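You operate a simulated robot arm through the tools that you are given. There is no shell and no other tool. Be economical: measure what you need, move in short steps, check, and stop when the job is done.

Carry out the task below with a simulated robot arm. There is one attempt and no reset: what you move stays moved.

Task
Put things in order on the assembly bench top. At the end: the silver screw from the assembly bench top stands where the grey spool case stood; the white test block stands where the silver screw stood; the teal job stick stands where the white test block stood; the grey spool case from the assembly bench top stands on top of the white levelling card; whatever was shut is shut again. Leave all else as you found it, and nothing knocked over.

It is judged by the outcome, as a careful person would: the job done as asked, and still so three seconds after it is handed in. It fails if anything else is knocked over, pushed out of place, dropped, spilled or broken.

Robot
A 6-joint arm with a two-finger parallel gripper, fixed in place. Base frame: the origin is at the foot of the arm, x ahead of it, y to its left, z up; the work surface is at about z = 0. Lengths are in m, angles in rad, forces in N, time in s.
With the tool pointing down near the work surface it reaches from about 0.18 to 0.46 m from the base axis. Its first joint turns from -1.222 to 1.222 rad. Payload 1.9 kg.
The TCP is the grasp point between the finger pads, 0.023 m short of the fingertips. In the tool frame z runs along the fingers and y along their closing line. The gripper opens to 0.094 m. The fingers are 0.038 m wide and 0.01 m thick; the gripper's body (0.054 by 0.096 m) begins 0.039 m behind the TCP.
Orientation is that of the tool frame in the base frame, as a unit quaternion [w, x, y, z]. With the fingers straight down and closing along the base's y, the tool's x points along the base's -x, its y along +y and its z along -z.

Tools
- The arm moves only by the tool step_arm. Its argument "series" is a list of rows, each a list of 7 numbers: the gripper command, from -1 (shut) to 1 (fully open), values between in proportion, then the shift along the tool's x, y, z in m, then the turn, a rotation vector about the tool's x, y, z in rad. In form: [[claw, x, y, z, ax, ay, az], ...]. A call has 1 to 10 rows; each row is the pose to reach, as a shift and turn from the pose commanded when the call began, along the tool's axes at that moment. Rows are played at 5 a second. More than 0.05 m and 0.15 rad between two rows, or a gripper value outside its range, and nothing of the call is played. A pose out of reach is approached as far as the arm can. The call stops where the force on the tool passes 40 N (or 10 N more than at its start, if that is more) or the arm is blocked; 0.2 s more then pass. Each finger travels about 0.108 m/s and halts on what it meets, pressing with about 36 N; the grip force reading is that of the motor and also rises with nothing between the fingers. The clock runs only during rows and for 0.2 s after the last one: add rows that repeat a pose to give the fingers time. It gives the time, the measured TCP pose, the force on the tool (base axes), the opening and the grip force at its end, in the units of the frame above (readings bear some noise), with the torque about the TCP (base axes, N m) and any sound that the robot's microphone picked up.
- Cameras (640 x 400 px; columns grow to the right, rows downward): "scene" is fixed at [0.0692, 0.3231, 0.4226]; the picture's right is [-0.63, -0.78, 0.00], its down [-0.45, 0.37, -0.81] and it looks along [0.63, -0.51, -0.58] (base axes); focal length 218 px, centre (320, 200). "wrist" rides on the gripper at [0.086, 0.016, -0.075] in the tool frame; the picture's right is [-0.18, 0.98, 0.00], its down [-0.58, -0.11, -0.81] and it looks along [-0.79, -0.15, 0.59] (tool axes); focal length 243 px, centre (320, 200). There is no depth. A picture from a camera that has moved, and an enlarged one, comes with that camera's place and axes in the base frame and with its lens.
- grab_frame(camera): a new picture of that camera. The clock stands still meanwhile.
- inspect(camera, box): a new picture of the part [left, top, right, bottom] of that camera's present view, enlarged. The clock stands still meanwhile.
- job_done(): hands the job in; it is judged then, once.

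Go step by step. Nothing tells you positions but the pictures and the camera data: compare them with the known pose of the tool, close in by small moves and look again before you grip or let go. The budget is 120 turns and 76 pictures, counting those below and the enlarged ones. Unless the task says otherwise, let go and move clear before handing in, and close with one line.

The tools are called after "Emit:" by a JSON object that holds its "name" and its "arguments". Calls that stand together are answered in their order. step_arm: Moves the arm, as the interface text tells. Its arguments: {"type":"object","properties":{"series":{"type":"array"}},"required":["series"]} The other tools are called the same way: grab_frame (camera) takes a picture; inspect (camera, box) takes an enlarged picture of a part of a camera's view; job_done () hands the job in.

At the start:

```text
t: 0.0
tool_pos: [0.2302, 0.16, 0.3045]
orientation: [0.001, 0.0, 1.0, 0.0]
force: [0.0, 0.1, 0.7]
ft_torque: [0.03, 0.0, -0.04]
width: 0.0942
grip_force: 0.2
```

scene: 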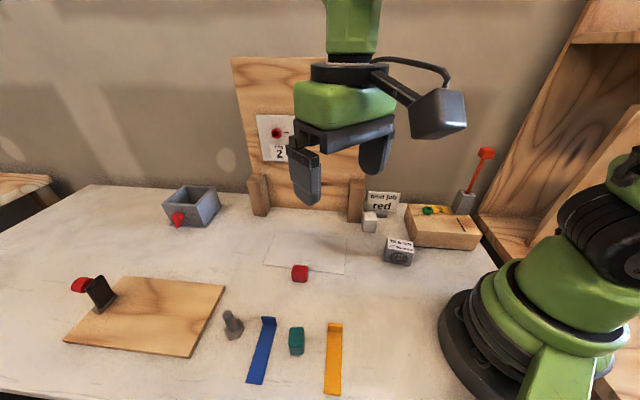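
wrist: 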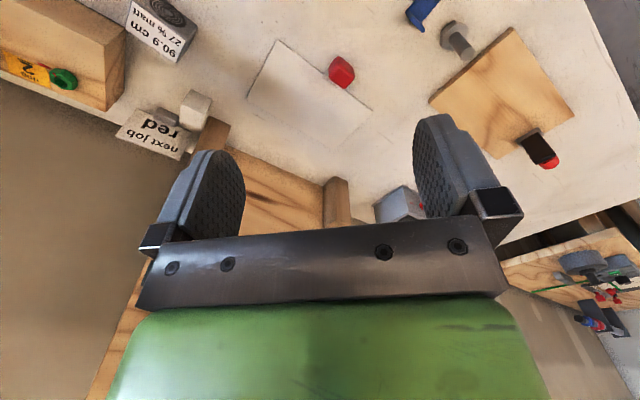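

I see the bench with a grey labelled case near the base, a white block beside the "next job red" card, a silver screw, a teal stick and a white card with a red piece near its edge. I'll enlarge the key areas first.

Emit:
{"name": "inspect", "arguments": {"camera": "scene", "box": [340, 170, 500, 270]}}

Emit:
{"name": "inspect", "arguments": {"camera": "scene", "box": [200, 290, 360, 390]}}

Emit:
{"name": "inspect", "arguments": {"camera": "scene", "box": [240, 200, 400, 300]}}

```text
4.00 times, centred on (420, 220) of scene
camera zoom: at [0.0692, 0.3231, 0.4226], right [-0.63, -0.78, 0.0], down [-0.45, 0.37, -0.81], along [0.63, -0.51, -0.58], focal length 872 px, centre (-80, 120)
```

zoom: 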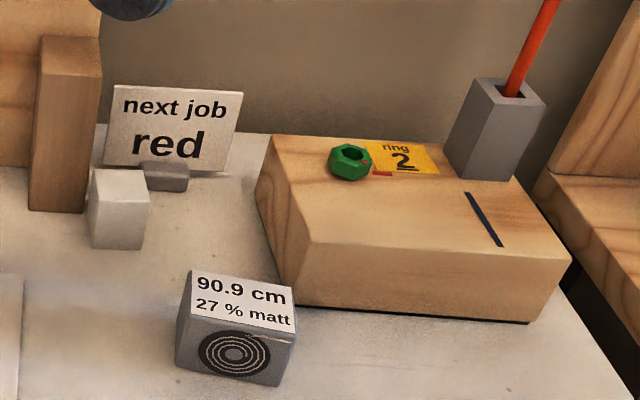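

```text
4.00 times, centred on (280, 340) of scene
camera zoom: at [0.0692, 0.3231, 0.4226], right [-0.63, -0.78, 0.0], down [-0.45, 0.37, -0.81], along [0.63, -0.51, -0.58], focal length 872 px, centre (480, -360)
```

zoom: 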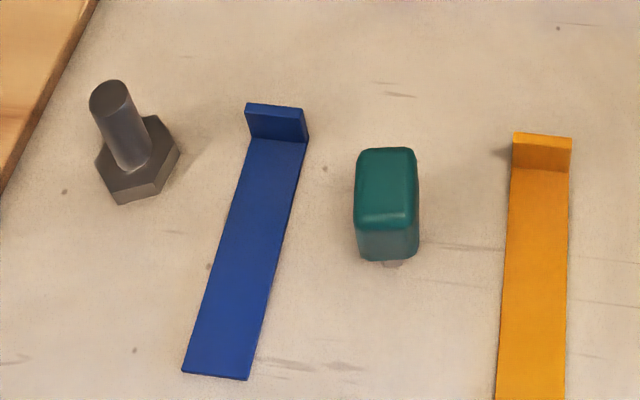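

```text
4.00 times, centred on (320, 250) of scene
camera zoom: at [0.0692, 0.3231, 0.4226], right [-0.63, -0.78, 0.0], down [-0.45, 0.37, -0.81], along [0.63, -0.51, -0.58], focal length 872 px, centre (320, 0)
```

zoom: 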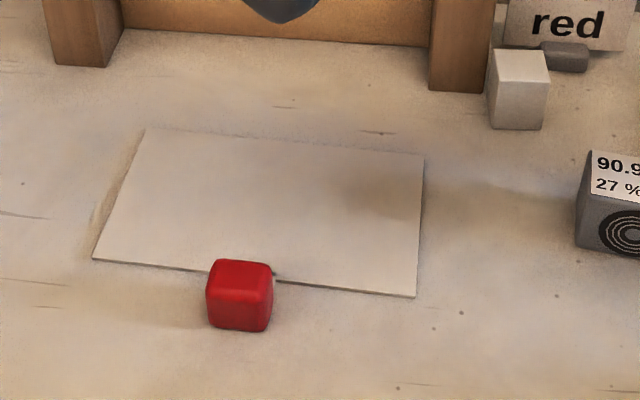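

The case is near (0.226, -0.045), block (0.335, -0.07), screw (0.30, 0.33), teal stick (0.215, 0.255) and card centre (0.37, 0.118). I'll hover above the case and look with the wrist camera.

Emit:
{"name": "step_arm", "arguments": {"series": [[1, 0, -0.041, 0.02, 0, 0, 0], [1, 0, -0.082, 0.045, 0, 0, 0], [1, 0, -0.123, 0.07, 0, 0, 0], [1, 0, -0.164, 0.1, 0, 0, 0], [1, 0.004, -0.205, 0.13, 0, 0, 0], [1, 0.004, -0.205, 0.145, 0, 0, 0], [1, 0.004, -0.205, 0.145, 0, 0, 0]]}}

Emit:
{"name": "grab_frame", "arguments": {"camera": "wrist"}}

Emit:
{"name": "grab_frame", "arguments": {"camera": "scene"}}

```text
refused: row 4 steps farther than a row can; nothing moved
```

```text
70 pictures are left
camera wrist: at [0.1437, 0.1764, 0.3788], right [0.18, 0.98, 0.0], down [0.58, -0.11, 0.81], along [0.79, -0.15, -0.59], focal length 243 px, centre (320, 200)
```

wrist: 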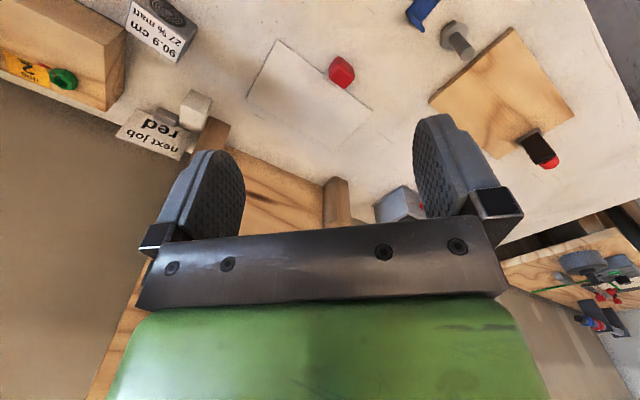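

```text
69 pictures are left
```

scene: 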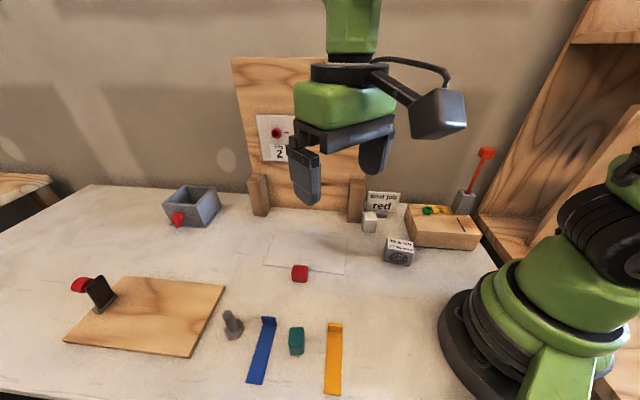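

The move was refused because one row was slightly too long. I'll repeat it with smaller steps to hover over the case.

Emit:
{"name": "step_arm", "arguments": {"series": [[1, 0, -0.035, 0.02, 0, 0, 0], [1, 0, -0.07, 0.045, 0, 0, 0], [1, 0, -0.105, 0.07, 0, 0, 0], [1, 0, -0.14, 0.095, 0, 0, 0], [1, 0.004, -0.175, 0.12, 0, 0, 0], [1, 0.004, -0.205, 0.145, 0, 0, 0], [1, 0.004, -0.205, 0.145, 0, 0, 0]]}}

Emit:
{"name": "grab_frame", "arguments": {"camera": "wrist"}}

```text
t: 1.6
tool_pos: [0.2281, -0.0449, 0.159]
orientation: [0.0, -0.001, 1.0, 0.0]
force: [0.0, -0.4, -0.5]
ft_torque: [0.0, 0.0, 0.0]
width: 0.0942
grip_force: 0.0
```

```text
68 pictures are left
camera wrist: at [0.1419, -0.0284, 0.2339], right [0.18, 0.98, 0.0], down [0.58, -0.11, 0.81], along [0.79, -0.15, -0.59], focal length 243 px, centre (320, 200)
```

wrist: 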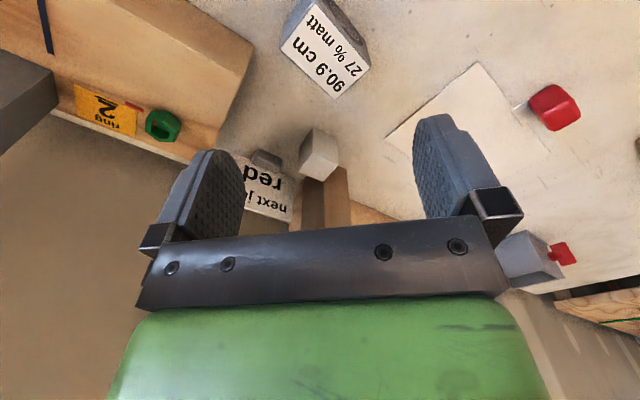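

The case is almost directly under the tool. I'll enlarge it to measure its position and heading.

Emit:
{"name": "inspect", "arguments": {"camera": "wrist", "box": [250, 0, 410, 100]}}

Emit:
{"name": "inspect", "arguments": {"camera": "wrist", "box": [220, 110, 380, 210]}}

Emit:
{"name": "inspect", "arguments": {"camera": "wrist", "box": [380, 40, 620, 190]}}

```text
4.00 times, centred on (330, 50) of wrist
camera zoom: at [0.1419, -0.0284, 0.2339], right [0.18, 0.98, 0.0], down [0.58, -0.11, 0.81], along [0.79, -0.15, -0.59], focal length 970 px, centre (280, 800)
```

zoom: 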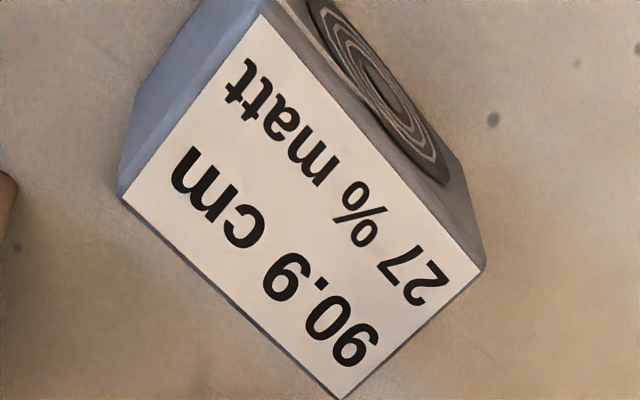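

```text
4.00 times, centred on (300, 160) of wrist
camera zoom: at [0.1419, -0.0284, 0.2339], right [0.18, 0.98, 0.0], down [0.58, -0.11, 0.81], along [0.79, -0.15, -0.59], focal length 970 px, centre (400, 360)
```

zoom: 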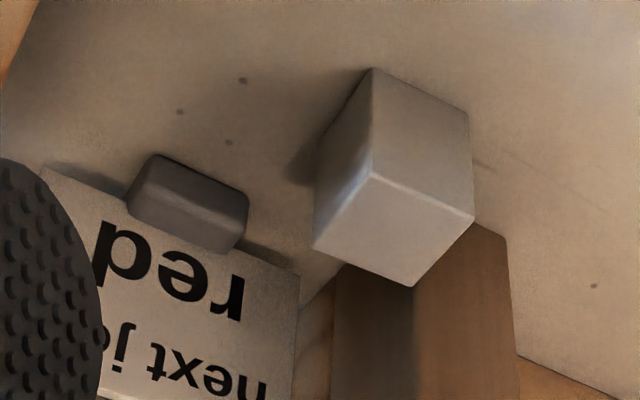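

```text
2.67 times, centred on (500, 115) of wrist
camera zoom: at [0.1419, -0.0284, 0.2339], right [0.18, 0.98, 0.0], down [0.58, -0.11, 0.81], along [0.79, -0.15, -0.59], focal length 647 px, centre (-160, 427)
```

zoom: 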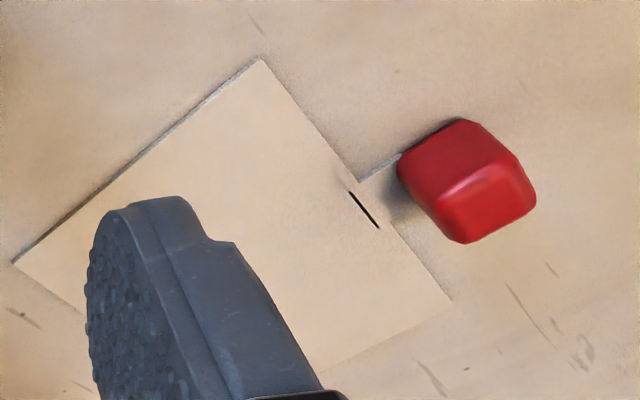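

The case measures about 59×38×38 mm, centred at (0.226, -0.039), with its long axis about 36° from x. I'll rotate to grip across the short side and look again from lower.

Emit:
{"name": "step_arm", "arguments": {"series": [[0.6, 0, 0.002, 0, 0, 0, -0.13], [0.3, 0, 0.004, 0.01, 0, 0, -0.26], [0.3, 0, 0.006, 0.02, 0, 0, -0.39], [0.3, 0, 0.006, 0.035, 0, 0, -0.52], [0.3, 0, 0.006, 0.05, 0, 0, -0.62], [0.3, 0, 0.006, 0.06, 0, 0, -0.62], [0.3, 0, 0.006, 0.06, 0, 0, -0.62]]}}

Emit:
{"name": "grab_frame", "arguments": {"camera": "wrist"}}

Emit:
{"name": "inspect", "arguments": {"camera": "scene", "box": [320, 170, 480, 270]}}

```text
t: 3.2
tool_pos: [0.2259, -0.0398, 0.099]
orientation: [0.001, -0.305, 0.952, 0.0]
force: [-0.1, 0.5, 0.1]
ft_torque: [0.02, 0.01, -0.01]
width: 0.0611
grip_force: 0.1
```

```text
64 pictures are left
camera wrist: at [0.1467, -0.0755, 0.173], right [-0.42, 0.91, 0.0], down [0.54, 0.25, 0.81], along [0.73, 0.34, -0.59], focal length 243 px, centre (320, 200)
```

wrist: 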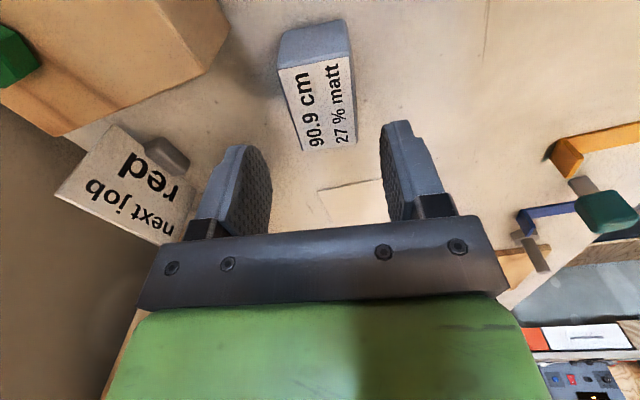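

```text
4.00 times, centred on (400, 220) of scene
camera zoom: at [0.0692, 0.3231, 0.4226], right [-0.63, -0.78, 0.0], down [-0.45, 0.37, -0.81], along [0.63, -0.51, -0.58], focal length 872 px, centre (0, 120)
```

zoom: 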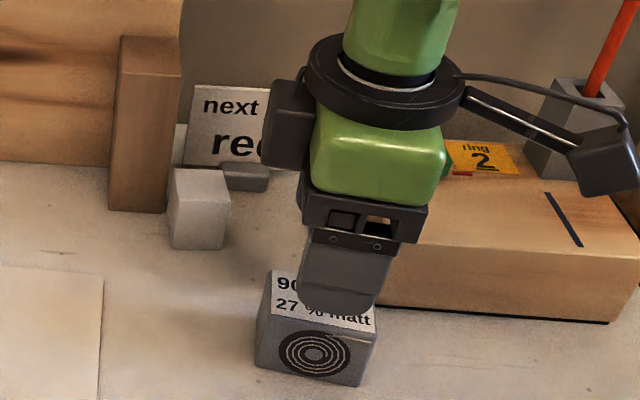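

The alignment looks good, so I'll descend and grip the case.

Emit:
{"name": "step_arm", "arguments": {"series": [[0.3, 0, 0.001, 0.035, 0, 0, 0], [0.3, 0, 0.001, 0.055, 0, 0, 0], [0.3, 0, 0.001, 0.07, 0, 0, 0], [-0.4, 0, 0.001, 0.07, 0, 0, 0], [-0.4, 0, 0.001, 0.07, 0, 0, 0], [-0.4, 0, 0.001, 0.07, 0, 0, 0]]}}

Emit:
{"name": "inspect", "arguments": {"camera": "scene", "box": [320, 170, 480, 270]}}

```text
t: 4.6
tool_pos: [0.2248, -0.0393, 0.0291]
orientation: [0.0, -0.305, 0.952, 0.001]
force: [0.0, 0.2, 0.8]
ft_torque: [-0.02, -0.04, 0.01]
width: 0.0395
grip_force: 36.6
```

```text
4.00 times, centred on (400, 220) of scene
camera zoom: at [0.0692, 0.3231, 0.4226], right [-0.63, -0.78, 0.0], down [-0.45, 0.37, -0.81], along [0.63, -0.51, -0.58], focal length 872 px, centre (0, 120)
```

zoom: 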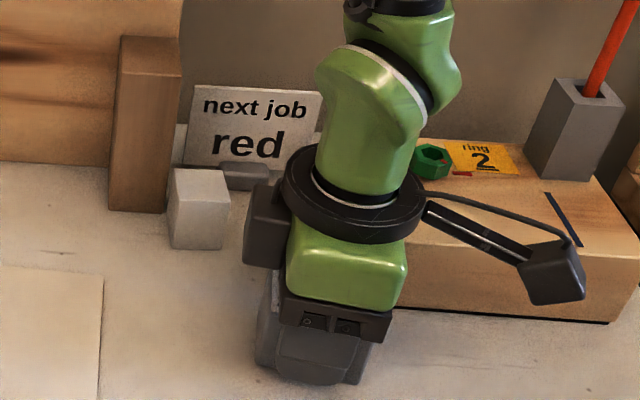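

The grip is firm at 39.5 mm. I'll lift the case and carry it to above the card, then check the red piece and the card's slit before lowering.

Emit:
{"name": "step_arm", "arguments": {"series": [[-0.4, 0, 0, -0.04, 0, 0, 0], [-0.4, 0, 0, -0.08, 0, 0, 0], [-0.4, 0, 0, -0.11, 0, 0, 0], [-0.4, -0.042, 0.008, -0.12, 0, 0, 0], [-0.4, -0.084, 0.016, -0.12, 0, 0, 0], [-0.4, -0.126, 0.024, -0.12, 0, 0, 0], [-0.4, -0.168, 0.032, -0.12, 0, 0, 0], [-0.4, -0.211, 0.039, -0.12, 0, 0, 0], [-0.4, -0.211, 0.039, -0.12, 0, 0, 0]]}}

Emit:
{"name": "grab_frame", "arguments": {"camera": "wrist"}}

Emit:
{"name": "inspect", "arguments": {"camera": "scene", "box": [230, 160, 390, 290]}}

```text
t: 6.6
tool_pos: [0.3753, 0.1174, 0.1483]
orientation: [-0.001, -0.306, 0.952, 0.0]
force: [-0.2, -0.1, -1.4]
ft_torque: [0.02, -0.03, 0.0]
width: 0.0396
grip_force: 35.9
```

```text
61 pictures are left
camera wrist: at [0.2962, 0.0805, 0.223], right [-0.42, 0.91, 0.0], down [0.54, 0.25, 0.81], along [0.73, 0.34, -0.59], focal length 243 px, centre (320, 200)
```

wrist: 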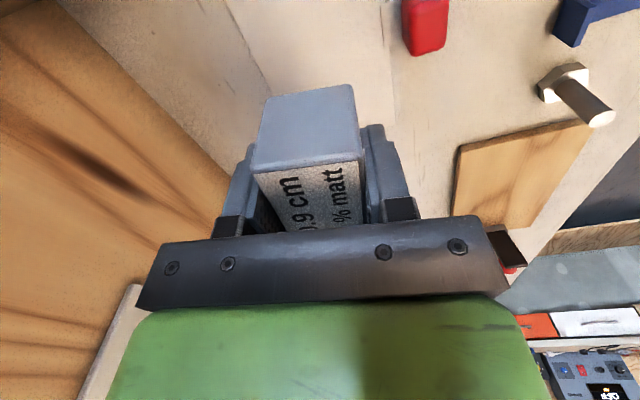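

```text
3.08 times, centred on (310, 225) of scene
camera zoom: at [0.0692, 0.3231, 0.4225], right [-0.63, -0.78, 0.0], down [-0.45, 0.37, -0.81], along [0.63, -0.51, -0.58], focal length 671 px, centre (351, 123)
```

zoom: 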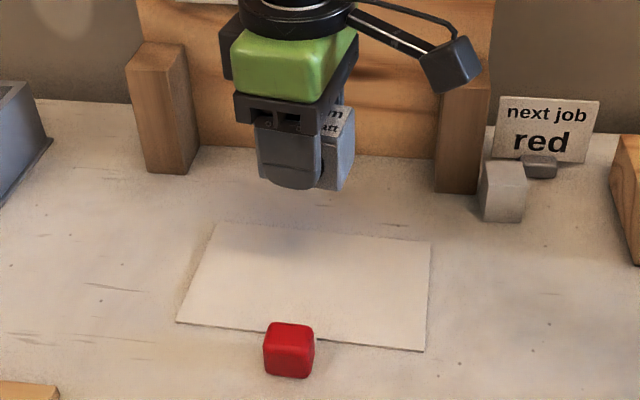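

The tool is over the card centre. I'll lower the case to just above the card and watch the force.

Emit:
{"name": "step_arm", "arguments": {"series": [[-0.4, 0, 0, 0.04, 0, 0, 0], [-0.4, 0, 0, 0.08, 0, 0, 0], [-0.4, 0, 0, 0.1, 0, 0, 0], [-0.4, 0, 0, 0.11, 0, 0, 0], [-0.4, 0, 0, 0.115, 0, 0, 0], [-0.4, 0, 0, 0.115, 0, 0, 0]]}}

Emit:
{"name": "inspect", "arguments": {"camera": "scene", "box": [230, 190, 390, 290]}}

```text
t: 8.0
tool_pos: [0.3737, 0.1163, 0.0342]
orientation: [0.0, -0.305, 0.952, 0.001]
force: [-1.1, 0.1, -1.2]
ft_torque: [0.01, -0.01, 0.0]
width: 0.0393
grip_force: 36.2
```

```text
4.00 times, centred on (310, 240) of scene
camera zoom: at [0.0692, 0.3231, 0.4225], right [-0.63, -0.78, 0.0], down [-0.45, 0.37, -0.81], along [0.63, -0.51, -0.58], focal length 872 px, centre (360, 40)
```

zoom: 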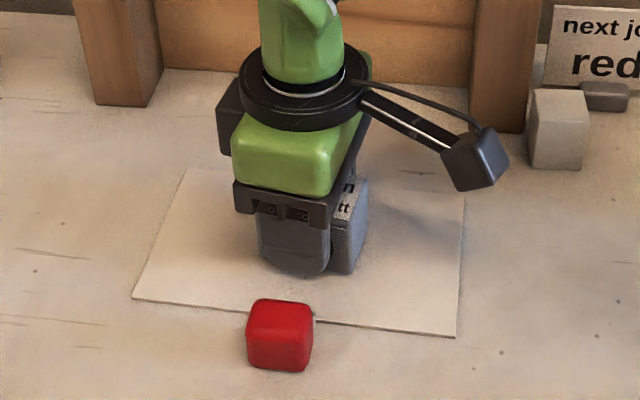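

The case is low over the middle of the card with no contact yet. I'll lower it in 1 mm steps until I feel a load.

Emit:
{"name": "step_arm", "arguments": {"series": [[-0.4, 0, 0, 0.001, 0, 0, 0], [-0.4, 0, 0, 0.002, 0, 0, 0], [-0.4, 0, 0, 0.002, 0, 0, 0]]}}

Emit:
{"name": "step_arm", "arguments": {"series": [[-0.4, 0, 0, 0.001, 0, 0, 0], [-0.4, 0, 0, 0.001, 0, 0, 0]]}}

```text
t: 8.8
tool_pos: [0.3744, 0.1156, 0.0319]
orientation: [0.0, -0.306, 0.952, 0.0]
force: [0.5, 0.2, -0.6]
ft_torque: [-0.02, -0.02, 0.02]
width: 0.0396
grip_force: 35.8
```

```text
t: 9.4
tool_pos: [0.3739, 0.1167, 0.0314]
orientation: [0.001, -0.306, 0.952, 0.0]
force: [-0.8, -2.0, 9.3]
ft_torque: [-0.07, 0.05, 0.01]
width: 0.0395
grip_force: 35.5
```

Contact shows at 9 N, so the case is resting on the card. I'll release it, back off straight up, and look.

Emit:
{"name": "step_arm", "arguments": {"series": [[-0.1, 0, 0, 0, 0, 0, 0], [0.15, 0, 0, 0, 0, 0, 0], [0.25, 0, 0, 0, 0, 0, 0], [0.25, 0, 0, -0.03, 0, 0, 0], [0.25, 0, 0, -0.07, 0, 0, 0], [0.25, 0, 0, -0.11, 0, 0, 0], [0.25, 0, 0, -0.15, 0, 0, 0], [0.25, 0, 0, -0.15, 0, 0, 0]]}}

Emit:
{"name": "grab_frame", "arguments": {"camera": "wrist"}}

Emit:
{"name": "grab_frame", "arguments": {"camera": "scene"}}

```text
t: 11.2
tool_pos: [0.3757, 0.1171, 0.1848]
orientation: [0.001, -0.305, 0.952, 0.0]
force: [-0.3, -0.2, 0.4]
ft_torque: [-0.03, -0.03, 0.0]
width: 0.0588
grip_force: 0.0
```

```text
58 pictures are left
camera wrist: at [0.2955, 0.0798, 0.2591], right [-0.42, 0.91, 0.0], down [0.54, 0.25, 0.81], along [0.73, 0.34, -0.59], focal length 243 px, centre (320, 200)
```

wrist: 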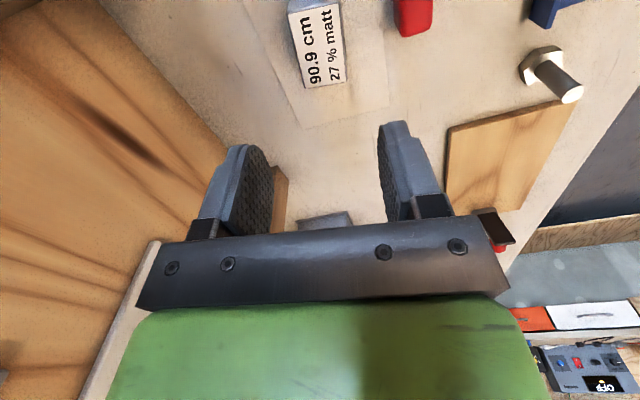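

```text
57 pictures are left
```

scene: 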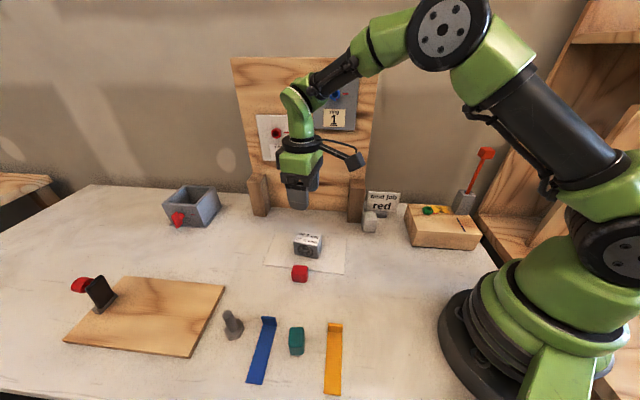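

The case sits on the card and the red piece is untouched. Next I'll hover above the screw, around (0.300, 0.331) and roughly 7 cm tall.

Emit:
{"name": "step_arm", "arguments": {"series": [[0.0, -0.011, 0.036, 0, 0, 0, 0], [0.0, -0.022, 0.073, 0, 0, 0, 0], [0.0, -0.033, 0.109, 0, 0, 0, 0], [0.0, -0.043, 0.145, 0, 0, 0, 0], [0.0, -0.053, 0.182, 0, 0, 0, 0], [0.0, -0.064, 0.218, 0, 0, 0, 0], [0.0, -0.064, 0.218, 0.02, 0, 0, 0], [0.0, -0.064, 0.218, 0.02, 0, 0, 0]]}}

Emit:
{"name": "grab_frame", "arguments": {"camera": "wrist"}}

Emit:
{"name": "grab_frame", "arguments": {"camera": "scene"}}

```text
t: 13.0
tool_pos: [0.3001, 0.3324, 0.1601]
orientation: [0.0, -0.305, 0.952, 0.001]
force: [-1.3, 0.1, -0.3]
ft_torque: [-0.01, 0.02, 0.02]
width: 0.0469
grip_force: 0.0
```

```text
56 pictures are left
camera wrist: at [0.2215, 0.2944, 0.235], right [-0.42, 0.91, 0.0], down [0.54, 0.25, 0.81], along [0.73, 0.34, -0.59], focal length 243 px, centre (320, 200)
```

wrist: 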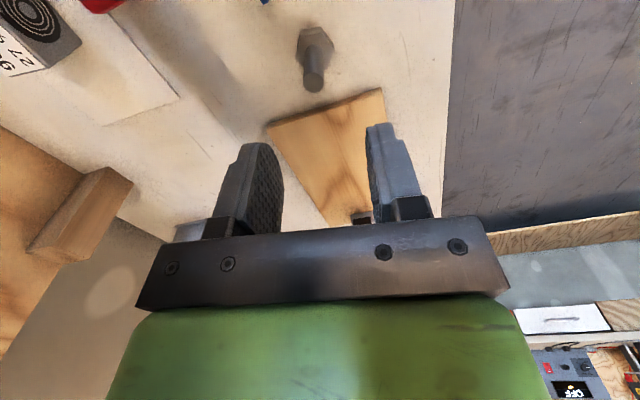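

```text
55 pictures are left
```

scene: 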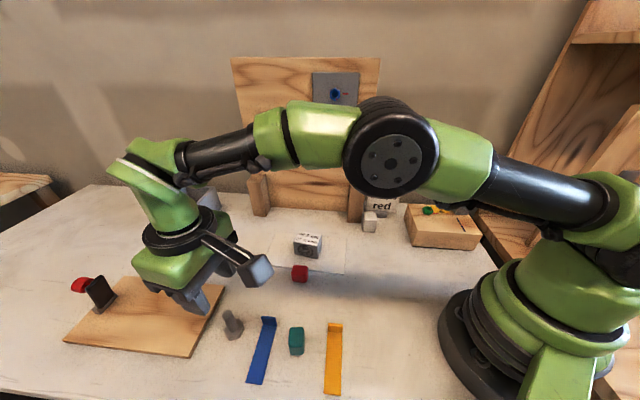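

The screw is at about (0.302, 0.328), upright and about 7 cm tall. I'll correct sideways by 4.5 mm and descend around the shaft.

Emit:
{"name": "step_arm", "arguments": {"series": [[0.0, 0.001, -0.0045, 0.02, 0, 0, 0], [0.0, 0.001, -0.0045, 0.05, 0, 0, 0], [0.0, 0.001, -0.0045, 0.07, 0, 0, 0], [0.0, 0.001, -0.0045, 0.07, 0, 0, 0]]}}

Emit:
{"name": "grab_frame", "arguments": {"camera": "wrist"}}

Emit:
{"name": "inspect", "arguments": {"camera": "scene", "box": [160, 250, 320, 350]}}

```text
t: 14.0
tool_pos: [0.2999, 0.3254, 0.0916]
orientation: [0.0, -0.306, 0.952, 0.001]
force: [0.0, 0.5, 1.2]
ft_torque: [0.0, 0.03, 0.0]
width: 0.047
grip_force: 0.1
```

```text
54 pictures are left
camera wrist: at [0.2209, 0.2896, 0.166], right [-0.42, 0.91, 0.0], down [0.54, 0.25, 0.81], along [0.73, 0.34, -0.59], focal length 243 px, centre (320, 200)
```

wrist: 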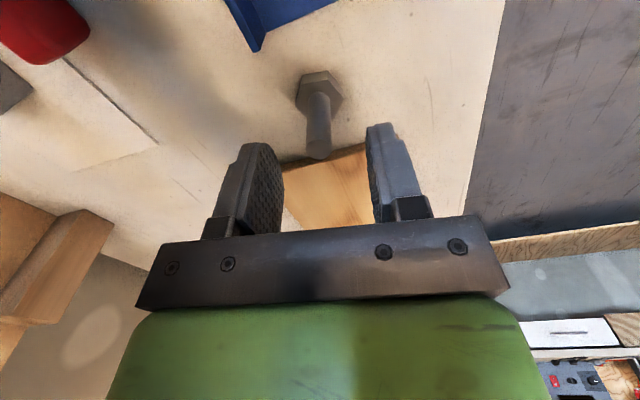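

```text
4.00 times, centred on (240, 300) of scene
camera zoom: at [0.0692, 0.3231, 0.4226], right [-0.63, -0.78, 0.0], down [-0.45, 0.37, -0.81], along [0.63, -0.51, -0.58], focal length 872 px, centre (640, -200)
```

zoom: 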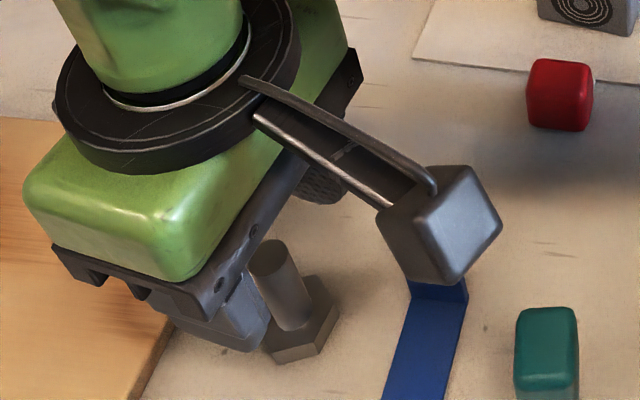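

The shaft is centred between the fingers. I'll descend to z≈0.045 and close.

Emit:
{"name": "step_arm", "arguments": {"series": [[0.0, 0, 0, 0.02, 0, 0, 0], [0.0, 0, 0, 0.035, 0, 0, 0], [0.0, 0, 0, 0.046, 0, 0, 0], [-0.5, 0, 0, 0.046, 0, 0, 0], [-0.8, 0, 0, 0.046, 0, 0, 0], [-0.8, 0, 0, 0.046, 0, 0, 0]]}}

Emit:
{"name": "inspect", "arguments": {"camera": "scene", "box": [160, 250, 320, 350]}}

```text
t: 15.4
tool_pos: [0.2995, 0.327, 0.0452]
orientation: [0.001, -0.306, 0.952, 0.0]
force: [-1.5, 0.1, -0.5]
ft_torque: [0.0, 0.01, 0.01]
width: 0.0148
grip_force: 36.0
```

```text
4.00 times, centred on (240, 300) of scene
camera zoom: at [0.0692, 0.3231, 0.4225], right [-0.63, -0.78, 0.0], down [-0.45, 0.37, -0.81], along [0.63, -0.51, -0.58], focal length 872 px, centre (640, -200)
```

zoom: 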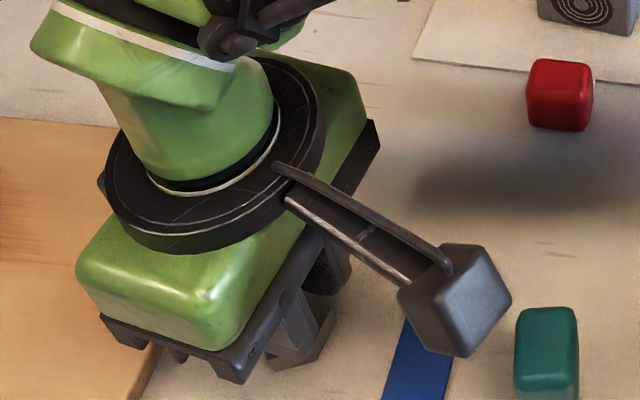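

The screw is held at 14.8 mm. I'll lift it and carry it to the case's old spot at (0.226, -0.039).

Emit:
{"name": "step_arm", "arguments": {"series": [[-0.8, 0, 0, -0.03, 0, 0, 0], [-0.8, 0, 0, -0.07, 0, 0, 0], [-0.8, 0, 0, -0.1, 0, 0, 0], [-0.8, 0, 0, -0.1, 0, 0, 0]]}}

Emit:
{"name": "step_arm", "arguments": {"series": [[-0.8, 0.0305, -0.0281, 0, 0, 0, 0], [-0.8, 0.061, -0.0563, 0, 0, 0, 0], [-0.8, 0.0914, -0.0844, 0, 0, 0, 0], [-0.8, 0.1219, -0.1126, 0, 0, 0, 0], [-0.8, 0.1524, -0.1407, 0, 0, 0, 0], [-0.8, 0.1829, -0.1689, 0, 0, 0, 0], [-0.8, 0.2133, -0.197, 0, 0, 0, 0], [-0.8, 0.2438, -0.2252, 0, 0, 0, 0], [-0.8, 0.2743, -0.2533, 0, 0, 0, 0], [-0.8, 0.2743, -0.2533, 0, 0, 0, 0]]}}

Emit:
{"name": "grab_frame", "arguments": {"camera": "scene"}}

Emit:
{"name": "grab_frame", "arguments": {"camera": "wrist"}}

```text
t: 16.4
tool_pos: [0.2996, 0.3292, 0.1443]
orientation: [0.0, -0.305, 0.952, 0.0]
force: [-0.5, 0.0, -1.4]
ft_torque: [0.02, 0.0, 0.01]
width: 0.0143
grip_force: 36.0
```

```text
t: 18.6
tool_pos: [0.2269, -0.039, 0.146]
orientation: [0.0, -0.305, 0.952, 0.0]
force: [0.4, -0.2, -0.3]
ft_torque: [0.01, 0.02, 0.0]
width: 0.0143
grip_force: 35.7
```

```text
51 pictures are left
```

scene: 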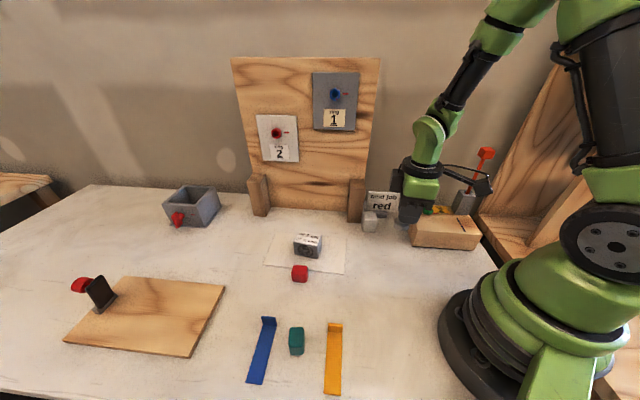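

```text
50 pictures are left
camera wrist: at [0.1473, -0.0754, 0.2213], right [-0.42, 0.91, 0.0], down [0.54, 0.25, 0.81], along [0.73, 0.34, -0.59], focal length 243 px, centre (320, 200)
```

wrist: 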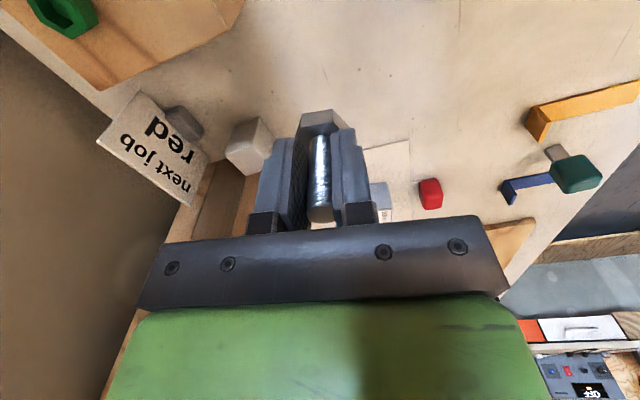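

The screw is above the case's old spot. I'll lower it to about 1 mm above the bench, then feel for contact.

Emit:
{"name": "step_arm", "arguments": {"series": [[-0.8, 0, 0, 0.04, 0, 0, 0], [-0.8, 0, 0, 0.075, 0, 0, 0], [-0.8, 0, 0, 0.09, 0, 0, 0], [-0.8, 0, 0, 0.098, 0, 0, 0], [-0.8, 0, 0, 0.098, 0, 0, 0]]}}

Emit:
{"name": "step_arm", "arguments": {"series": [[-0.8, 0, 0, 0.001, 0, 0, 0], [-0.8, 0, 0, 0.001, 0, 0, 0]]}}

Emit:
{"name": "step_arm", "arguments": {"series": [[-0.8, 0, 0, 0.001, 0, 0, 0], [-0.8, 0, 0, 0.001, 0, 0, 0]]}}

```text
t: 19.8
tool_pos: [0.2272, -0.0375, 0.0449]
orientation: [-0.001, -0.305, 0.952, 0.0]
force: [-3.8, -0.3, 23.2]
ft_torque: [0.05, -0.03, 0.01]
width: 0.0144
grip_force: 35.9
```

```text
t: 20.4
tool_pos: [0.2279, -0.0376, 0.0443]
orientation: [-0.001, -0.306, 0.952, 0.0]
force: [-1.3, 1.7, 23.6]
ft_torque: [0.16, -0.12, 0.01]
width: 0.0144
grip_force: 35.6
```

```text
t: 21.0
tool_pos: [0.2283, -0.0391, 0.0436]
orientation: [0.0, -0.306, 0.952, 0.0]
force: [2.3, 8.1, 23.0]
ft_torque: [0.31, -0.17, 0.07]
width: 0.0145
grip_force: 35.7
```

The screw is pressed onto the bench a little harder than needed. I'll ease back 2.5 mm, release and rise.

Emit:
{"name": "step_arm", "arguments": {"series": [[-0.8, 0, 0, -0.0015, 0, 0, 0], [-0.8, 0, 0, -0.0025, 0, 0, 0]]}}

Emit:
{"name": "inspect", "arguments": {"camera": "scene", "box": [340, 180, 500, 280]}}

```text
t: 21.6
tool_pos: [0.2267, -0.0384, 0.0468]
orientation: [-0.001, -0.306, 0.952, 0.0]
force: [0.4, -0.7, -0.4]
ft_torque: [0.02, -0.02, -0.02]
width: 0.0146
grip_force: 36.0
```

```text
4.00 times, centred on (420, 230) of scene
camera zoom: at [0.0692, 0.3231, 0.4226], right [-0.63, -0.78, 0.0], down [-0.45, 0.37, -0.81], along [0.63, -0.51, -0.58], focal length 872 px, centre (-80, 80)
```

zoom: 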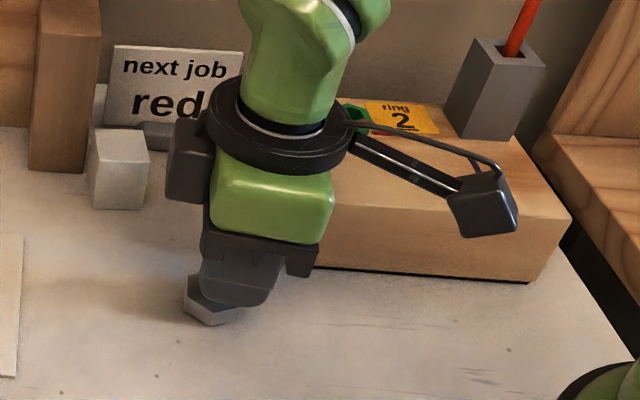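

Emit:
{"name": "step_arm", "arguments": {"series": [[-0.8, 0, 0, 0.0008, 0, 0, 0], [-0.8, 0, 0, 0.0008, 0, 0, 0]]}}

```text
t: 22.2
tool_pos: [0.2263, -0.0387, 0.0461]
orientation: [0.0, -0.306, 0.952, 0.001]
force: [0.4, -0.1, -1.7]
ft_torque: [-0.03, -0.01, 0.0]
width: 0.0144
grip_force: 35.8
```

The screw is about at the surface. One more fine lowering should settle it before release.

Emit:
{"name": "step_arm", "arguments": {"series": [[-0.8, 0, 0, 0.0006, 0, 0, 0], [-0.8, 0, 0, 0.0006, 0, 0, 0]]}}

```text
t: 22.8
tool_pos: [0.2255, -0.0388, 0.0453]
orientation: [0.0, -0.306, 0.952, 0.0]
force: [-0.3, -0.1, -1.6]
ft_torque: [0.01, 0.0, 0.01]
width: 0.0146
grip_force: 35.9
```

Emit:
{"name": "step_arm", "arguments": {"series": [[-0.8, 0, 0, 0.0007, 0, 0, 0], [-0.8, 0, 0, 0.0007, 0, 0, 0]]}}

```text
t: 23.4
tool_pos: [0.2251, -0.0394, 0.0446]
orientation: [0.001, -0.305, 0.952, 0.0]
force: [0.6, 0.6, -0.8]
ft_torque: [0.01, -0.01, -0.01]
width: 0.0148
grip_force: 35.8
```

Emit:
{"name": "step_arm", "arguments": {"series": [[-0.8, 0, 0, 0.0005, 0, 0, 0], [-0.8, 0, 0, 0.0005, 0, 0, 0]]}}

```text
t: 24.0
tool_pos: [0.2252, -0.0382, 0.0436]
orientation: [0.0, -0.306, 0.952, 0.0]
force: [-0.2, -0.3, -1.5]
ft_torque: [-0.03, -0.01, -0.01]
width: 0.0146
grip_force: 36.0
```

Emit:
{"name": "step_arm", "arguments": {"series": [[-0.8, 0, 0, 0.0006, 0, 0, 0], [-0.8, 0, 0, 0.0006, 0, 0, 0]]}}

```text
t: 24.6
tool_pos: [0.2271, -0.0389, 0.0429]
orientation: [-0.001, -0.306, 0.952, 0.0]
force: [-0.3, 0.0, 0.5]
ft_torque: [-0.05, 0.0, -0.01]
width: 0.0144
grip_force: 35.5
```

Contact is starting to register. I'll release gently, pause, then rise clear.

Emit:
{"name": "step_arm", "arguments": {"series": [[-0.5, 0, 0, 0, 0, 0, 0], [-0.3, 0, 0, 0, 0, 0, 0], [0.0, 0, 0, 0, 0, 0, 0], [0.0, 0, 0, 0, 0, 0, 0], [0.0, 0, 0, -0.03, 0, 0, 0], [0.0, 0, 0, -0.06, 0, 0, 0], [0.0, 0, 0, -0.09, 0, 0, 0], [0.0, 0, 0, -0.12, 0, 0, 0], [0.0, 0, 0, -0.12, 0, 0, 0]]}}

Emit:
{"name": "grab_frame", "arguments": {"camera": "wrist"}}

Emit:
{"name": "inspect", "arguments": {"camera": "scene", "box": [340, 180, 500, 280]}}

```text
t: 26.6
tool_pos: [0.2256, -0.0396, 0.1646]
orientation: [0.0, -0.305, 0.952, 0.0]
force: [0.0, 0.6, 0.0]
ft_torque: [0.0, 0.01, 0.0]
width: 0.0469
grip_force: 0.1
```

```text
48 pictures are left
camera wrist: at [0.1459, -0.0755, 0.2386], right [-0.42, 0.91, 0.0], down [0.54, 0.25, 0.81], along [0.73, 0.34, -0.59], focal length 243 px, centre (320, 200)
```

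wrist: 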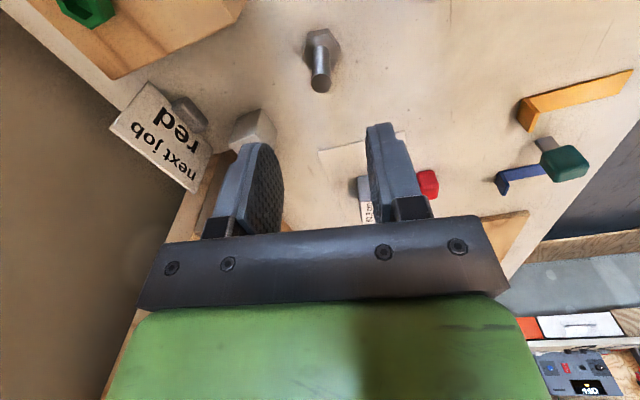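

```text
4.00 times, centred on (420, 230) of scene
camera zoom: at [0.0692, 0.3231, 0.4226], right [-0.63, -0.78, 0.0], down [-0.45, 0.37, -0.81], along [0.63, -0.51, -0.58], focal length 872 px, centre (-80, 80)
```

zoom: 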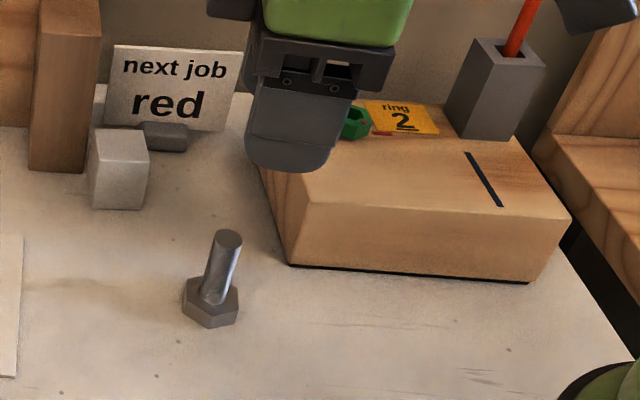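

The screw stands upright on the case's old spot. The white block is close to the board's right post, so I'll turn the gripper to close parallel to the board and look at it from the front.

Emit:
{"name": "step_arm", "arguments": {"series": [[0.0, -0.007, -0.003, 0, 0, 0, 0.148], [0.0, -0.014, -0.006, 0, 0, 0, 0.296], [0.0, -0.021, -0.01, 0, 0, 0, 0.444], [0.0, -0.028, -0.013, 0, 0, 0, 0.592], [0.0, -0.035, -0.016, 0, 0, 0, 0.74], [0.0, -0.042, -0.02, 0, 0, 0, 0.888], [0.0, -0.049, -0.023, 0, 0, 0, 1.036], [0.0, -0.056, -0.026, 0, 0, 0, 1.184], [0.0, -0.0615, -0.029, 0, 0, 0, 1.33], [0.0, -0.0615, -0.029, 0, 0, 0, 1.33]]}}

Emit:
{"name": "grab_frame", "arguments": {"camera": "wrist"}}

Emit:
{"name": "grab_frame", "arguments": {"camera": "scene"}}

```text
t: 28.8
tool_pos: [0.2911, -0.0283, 0.1639]
orientation: [-0.001, 0.348, 0.937, 0.001]
force: [0.6, 1.2, 0.4]
ft_torque: [0.01, 0.0, 0.03]
width: 0.0469
grip_force: 0.1
```

```text
46 pictures are left
camera wrist: at [0.2372, 0.0419, 0.2382], right [0.78, 0.62, 0.0], down [0.37, -0.46, 0.81], along [0.5, -0.63, -0.59], focal length 243 px, centre (320, 200)
```

wrist: 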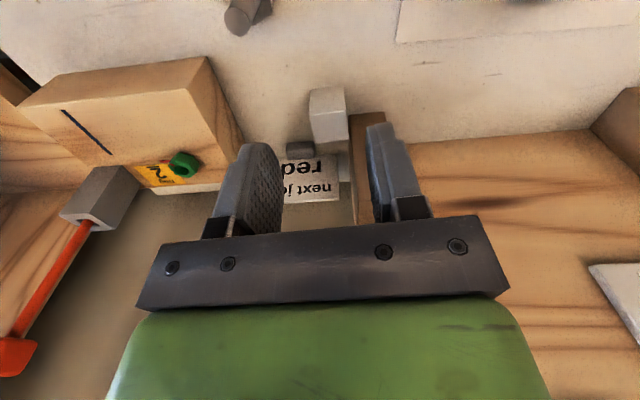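

```text
45 pictures are left
```

scene: 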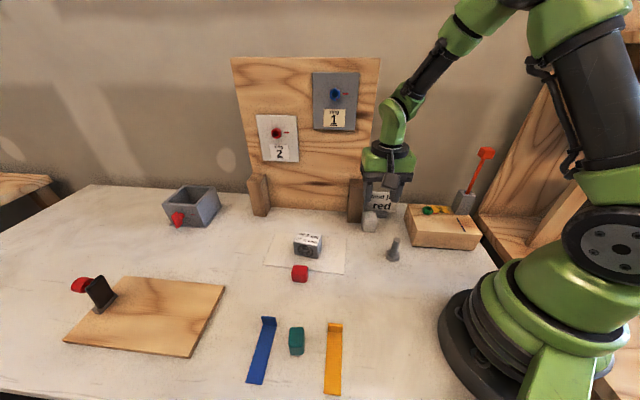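

Emit:
{"name": "inspect", "arguments": {"camera": "wrist", "box": [260, 70, 420, 210]}}

Emit:
{"name": "inspect", "arguments": {"camera": "scene", "box": [330, 160, 410, 240]}}

```text
2.86 times, centred on (340, 140) of wrist
camera zoom: at [0.2372, 0.0419, 0.2382], right [0.78, 0.62, 0.0], down [0.37, -0.46, 0.81], along [0.5, -0.63, -0.59], focal length 693 px, centre (263, 371)
```

zoom: 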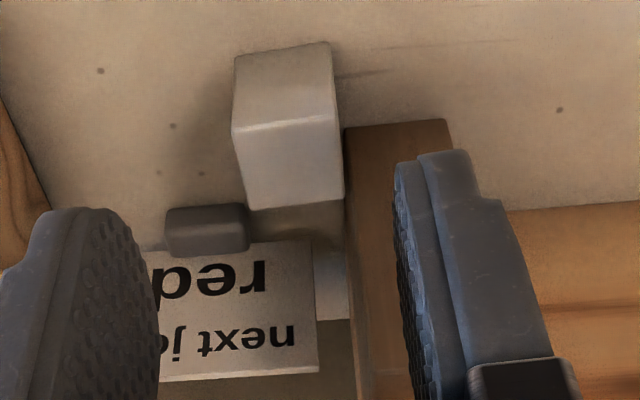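

```text
5.00 times, centred on (370, 200) of scene
camera zoom: at [0.0692, 0.3231, 0.4226], right [-0.63, -0.78, 0.0], down [-0.45, 0.37, -0.81], along [0.63, -0.51, -0.58], focal length 1090 px, centre (70, 200)
```

zoom: 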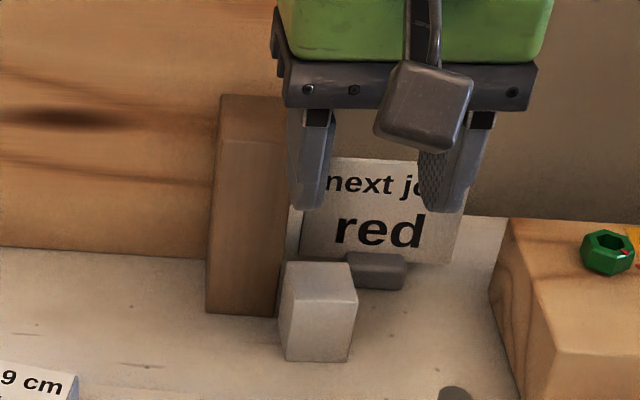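

The block is 33×34×43 mm, centred at (0.336, -0.069). The post stands just past its right-rear corner, so I'll grip it offset 14 mm to the front to keep the gripper clear of the post.

Emit:
{"name": "step_arm", "arguments": {"series": [[0.0, -0.02, -0.001, 0, 0, 0, 0], [0.1, -0.046, -0.003, 0.02, 0, 0, 0], [0.15, -0.046, -0.003, 0.05, 0, 0, 0], [0.15, -0.046, -0.003, 0.075, 0, 0, 0], [0.15, -0.046, -0.003, 0.075, 0, 0, 0]]}}

Emit:
{"name": "grab_frame", "arguments": {"camera": "wrist"}}

Emit:
{"name": "inspect", "arguments": {"camera": "scene", "box": [310, 150, 438, 230]}}

```text
t: 30.0
tool_pos: [0.3242, -0.0586, 0.0884]
orientation: [0.0, 0.348, 0.937, 0.0]
force: [-0.3, -0.2, 0.2]
ft_torque: [0.02, 0.02, -0.01]
width: 0.0539
grip_force: 0.1
```

```text
42 pictures are left
camera wrist: at [0.2695, 0.0109, 0.1635], right [0.78, 0.63, 0.0], down [0.37, -0.46, 0.81], along [0.5, -0.63, -0.59], focal length 243 px, centre (320, 200)
```

wrist: 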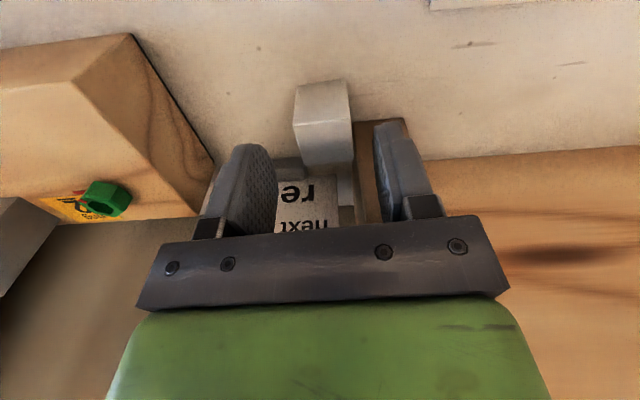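

```text
5.00 times, centred on (374, 190) of scene
camera zoom: at [0.0692, 0.3231, 0.4226], right [-0.63, -0.78, 0.0], down [-0.45, 0.37, -0.81], along [0.63, -0.51, -0.58], focal length 1090 px, centre (50, 250)
```

zoom: 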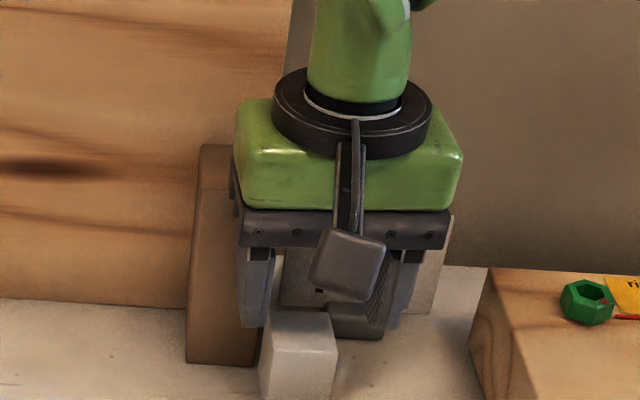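

The block is centred between the fingers and the post is clear. I'll descend in small steps and grip.

Emit:
{"name": "step_arm", "arguments": {"series": [[0.15, 0, 0.001, 0.02, 0, 0, 0], [0.15, 0, 0.001, 0.035, 0, 0, 0], [0.15, 0, 0.001, 0.048, 0, 0, 0], [0.15, 0, 0.001, 0.056, 0, 0, 0], [0.15, 0, 0.001, 0.056, 0, 0, 0]]}}

Emit:
{"name": "inspect", "arguments": {"camera": "scene", "box": [310, 160, 438, 240]}}

Emit:
{"name": "grab_frame", "arguments": {"camera": "wrist"}}

```text
t: 31.2
tool_pos: [0.3261, -0.0583, 0.0328]
orientation: [-0.001, 0.347, 0.938, 0.0]
force: [0.5, -0.1, 0.4]
ft_torque: [0.01, -0.01, 0.0]
width: 0.054
grip_force: 0.0
```

```text
5.00 times, centred on (374, 200) of scene
camera zoom: at [0.0692, 0.3231, 0.4226], right [-0.63, -0.78, 0.0], down [-0.45, 0.37, -0.81], along [0.63, -0.51, -0.58], focal length 1090 px, centre (50, 200)
```

zoom: 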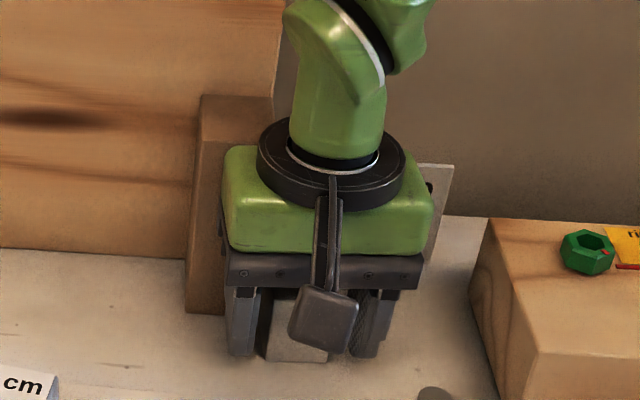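

```text
39 pictures are left
camera wrist: at [0.2712, 0.0103, 0.1076], right [0.78, 0.63, 0.0], down [0.37, -0.46, 0.81], along [0.5, -0.63, -0.59], focal length 243 px, centre (320, 200)
```

wrist: 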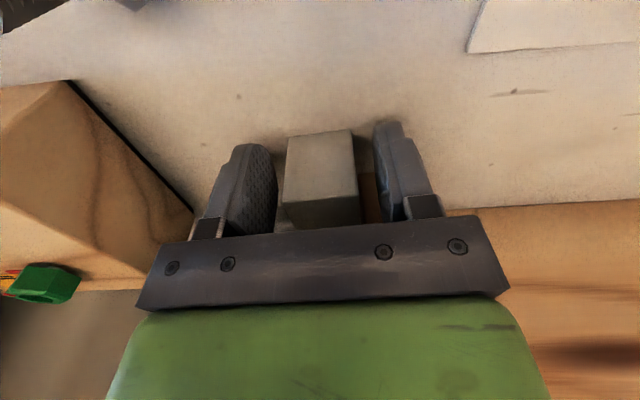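

No contacts, and the block is between the pads. I'll close on it and lift straight up.

Emit:
{"name": "step_arm", "arguments": {"series": [[-0.4, 0, 0, 0, 0, 0, 0], [-0.5, 0, 0, 0, 0, 0, 0], [-0.5, 0, 0, 0, 0, 0, 0], [-0.5, 0, 0, -0.02, 0, 0, 0], [-0.5, 0, 0, -0.05, 0, 0, 0], [-0.5, 0, 0, -0.09, 0, 0, 0], [-0.5, 0, 0, -0.13, 0, 0, 0], [-0.5, 0, 0, -0.13, 0, 0, 0]]}}

Emit:
{"name": "grab_frame", "arguments": {"camera": "wrist"}}

Emit:
{"name": "grab_frame", "arguments": {"camera": "scene"}}

```text
t: 33.0
tool_pos: [0.3244, -0.0608, 0.1627]
orientation: [-0.001, 0.347, 0.938, 0.0]
force: [0.5, 0.2, -0.7]
ft_torque: [0.02, 0.01, 0.02]
width: 0.0335
grip_force: 36.0
```

```text
38 pictures are left
camera wrist: at [0.2692, 0.0087, 0.2384], right [0.78, 0.63, 0.0], down [0.37, -0.46, 0.81], along [0.5, -0.63, -0.59], focal length 243 px, centre (320, 200)
```

wrist: 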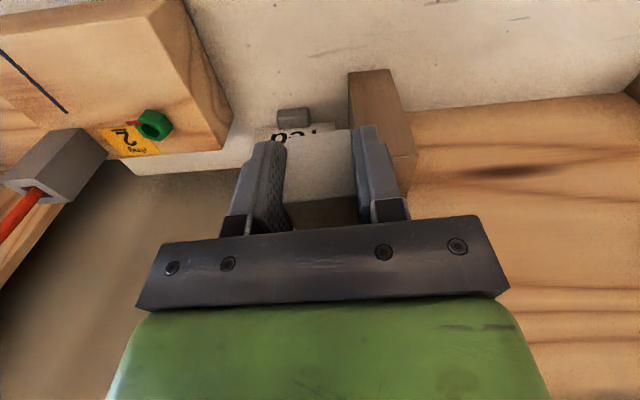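

```text
37 pictures are left
```

scene: 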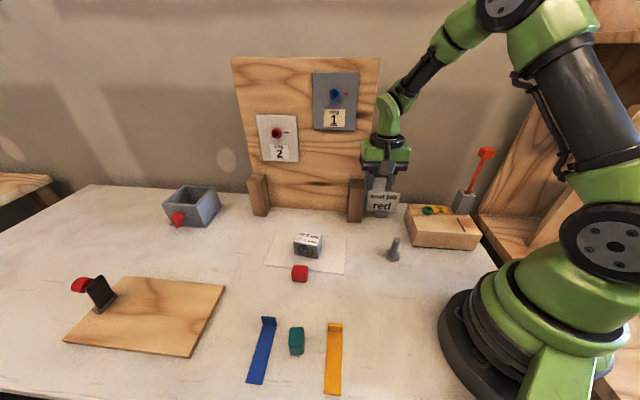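

The block is held at 33.5 mm. I'll carry it, with the same heading, to the screw's old spot at (0.301, 0.327).

Emit:
{"name": "step_arm", "arguments": {"series": [[-0.5, 0.0315, 0.0307, 0, 0, 0, 0], [-0.5, 0.063, 0.0614, 0, 0, 0, 0], [-0.5, 0.0946, 0.092, 0, 0, 0, 0], [-0.5, 0.1261, 0.1227, 0, 0, 0, 0], [-0.5, 0.1576, 0.1534, 0, 0, 0, 0], [-0.5, 0.1891, 0.1841, 0, 0, 0, 0], [-0.5, 0.2207, 0.2147, 0, 0, 0, 0], [-0.5, 0.2522, 0.2454, 0, 0, 0, 0], [-0.5, 0.2837, 0.2761, 0, 0, 0, 0], [-0.5, 0.2837, 0.2761, 0, 0, 0, 0]]}}

Emit:
{"name": "grab_frame", "arguments": {"camera": "wrist"}}

Emit:
{"name": "grab_frame", "arguments": {"camera": "scene"}}

```text
t: 35.2
tool_pos: [0.2898, 0.3351, 0.162]
orientation: [-0.001, 0.348, 0.938, -0.001]
force: [0.6, 0.0, 0.0]
ft_torque: [-0.02, 0.02, 0.03]
width: 0.0335
grip_force: 36.0
```

```text
36 pictures are left
camera wrist: at [0.2346, 0.4046, 0.2367], right [0.78, 0.63, 0.0], down [0.37, -0.46, 0.81], along [0.5, -0.63, -0.59], focal length 243 px, centre (320, 200)
```

wrist: 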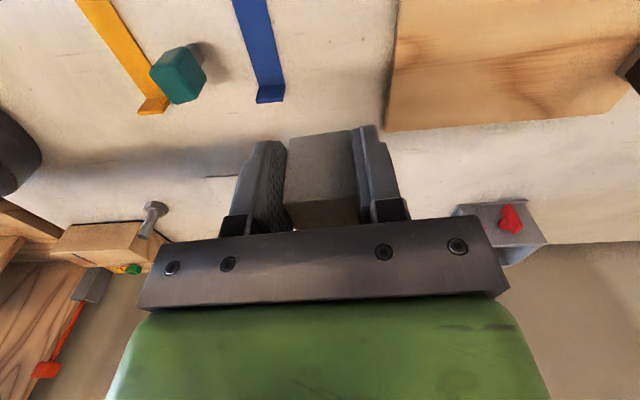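

```text
35 pictures are left
```

scene: 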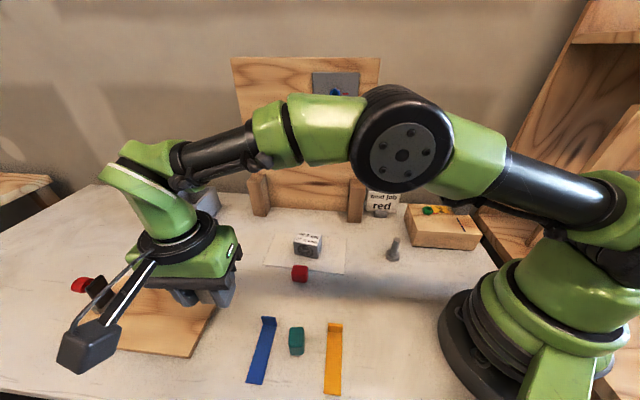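

The block is over the screw's old spot, clear of the board and the blue strip. I'll lower it to about 2 mm above the bench, then step finely.

Emit:
{"name": "step_arm", "arguments": {"series": [[-0.5, 0, 0, 0.04, 0, 0, 0], [-0.5, 0, 0, 0.08, 0, 0, 0], [-0.5, 0, 0, 0.11, 0, 0, 0], [-0.5, 0, 0, 0.122, 0, 0, 0], [-0.5, 0, 0, 0.127, 0, 0, 0], [-0.5, 0, 0, 0.127, 0, 0, 0]]}}

Emit:
{"name": "inspect", "arguments": {"camera": "scene", "box": [140, 270, 300, 370]}}

```text
t: 36.6
tool_pos: [0.2902, 0.3355, 0.0377]
orientation: [0.0, 0.347, 0.938, 0.0]
force: [-0.6, 0.0, -0.8]
ft_torque: [-0.02, -0.02, 0.0]
width: 0.0336
grip_force: 36.1
```

```text
4.00 times, centred on (220, 320) of scene
camera zoom: at [0.0692, 0.3231, 0.4225], right [-0.63, -0.78, 0.0], down [-0.45, 0.37, -0.81], along [0.63, -0.51, -0.58], focal length 872 px, centre (720, -280)
```

zoom: 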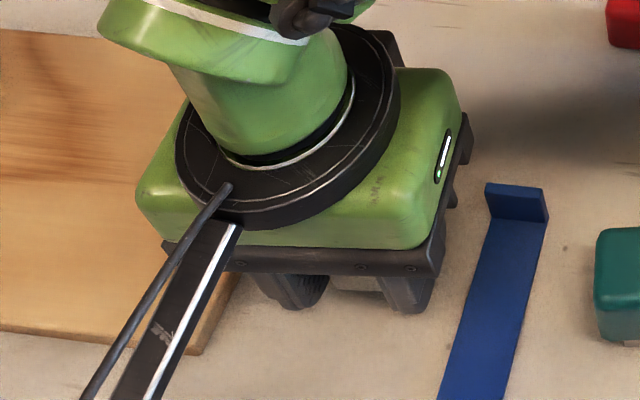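

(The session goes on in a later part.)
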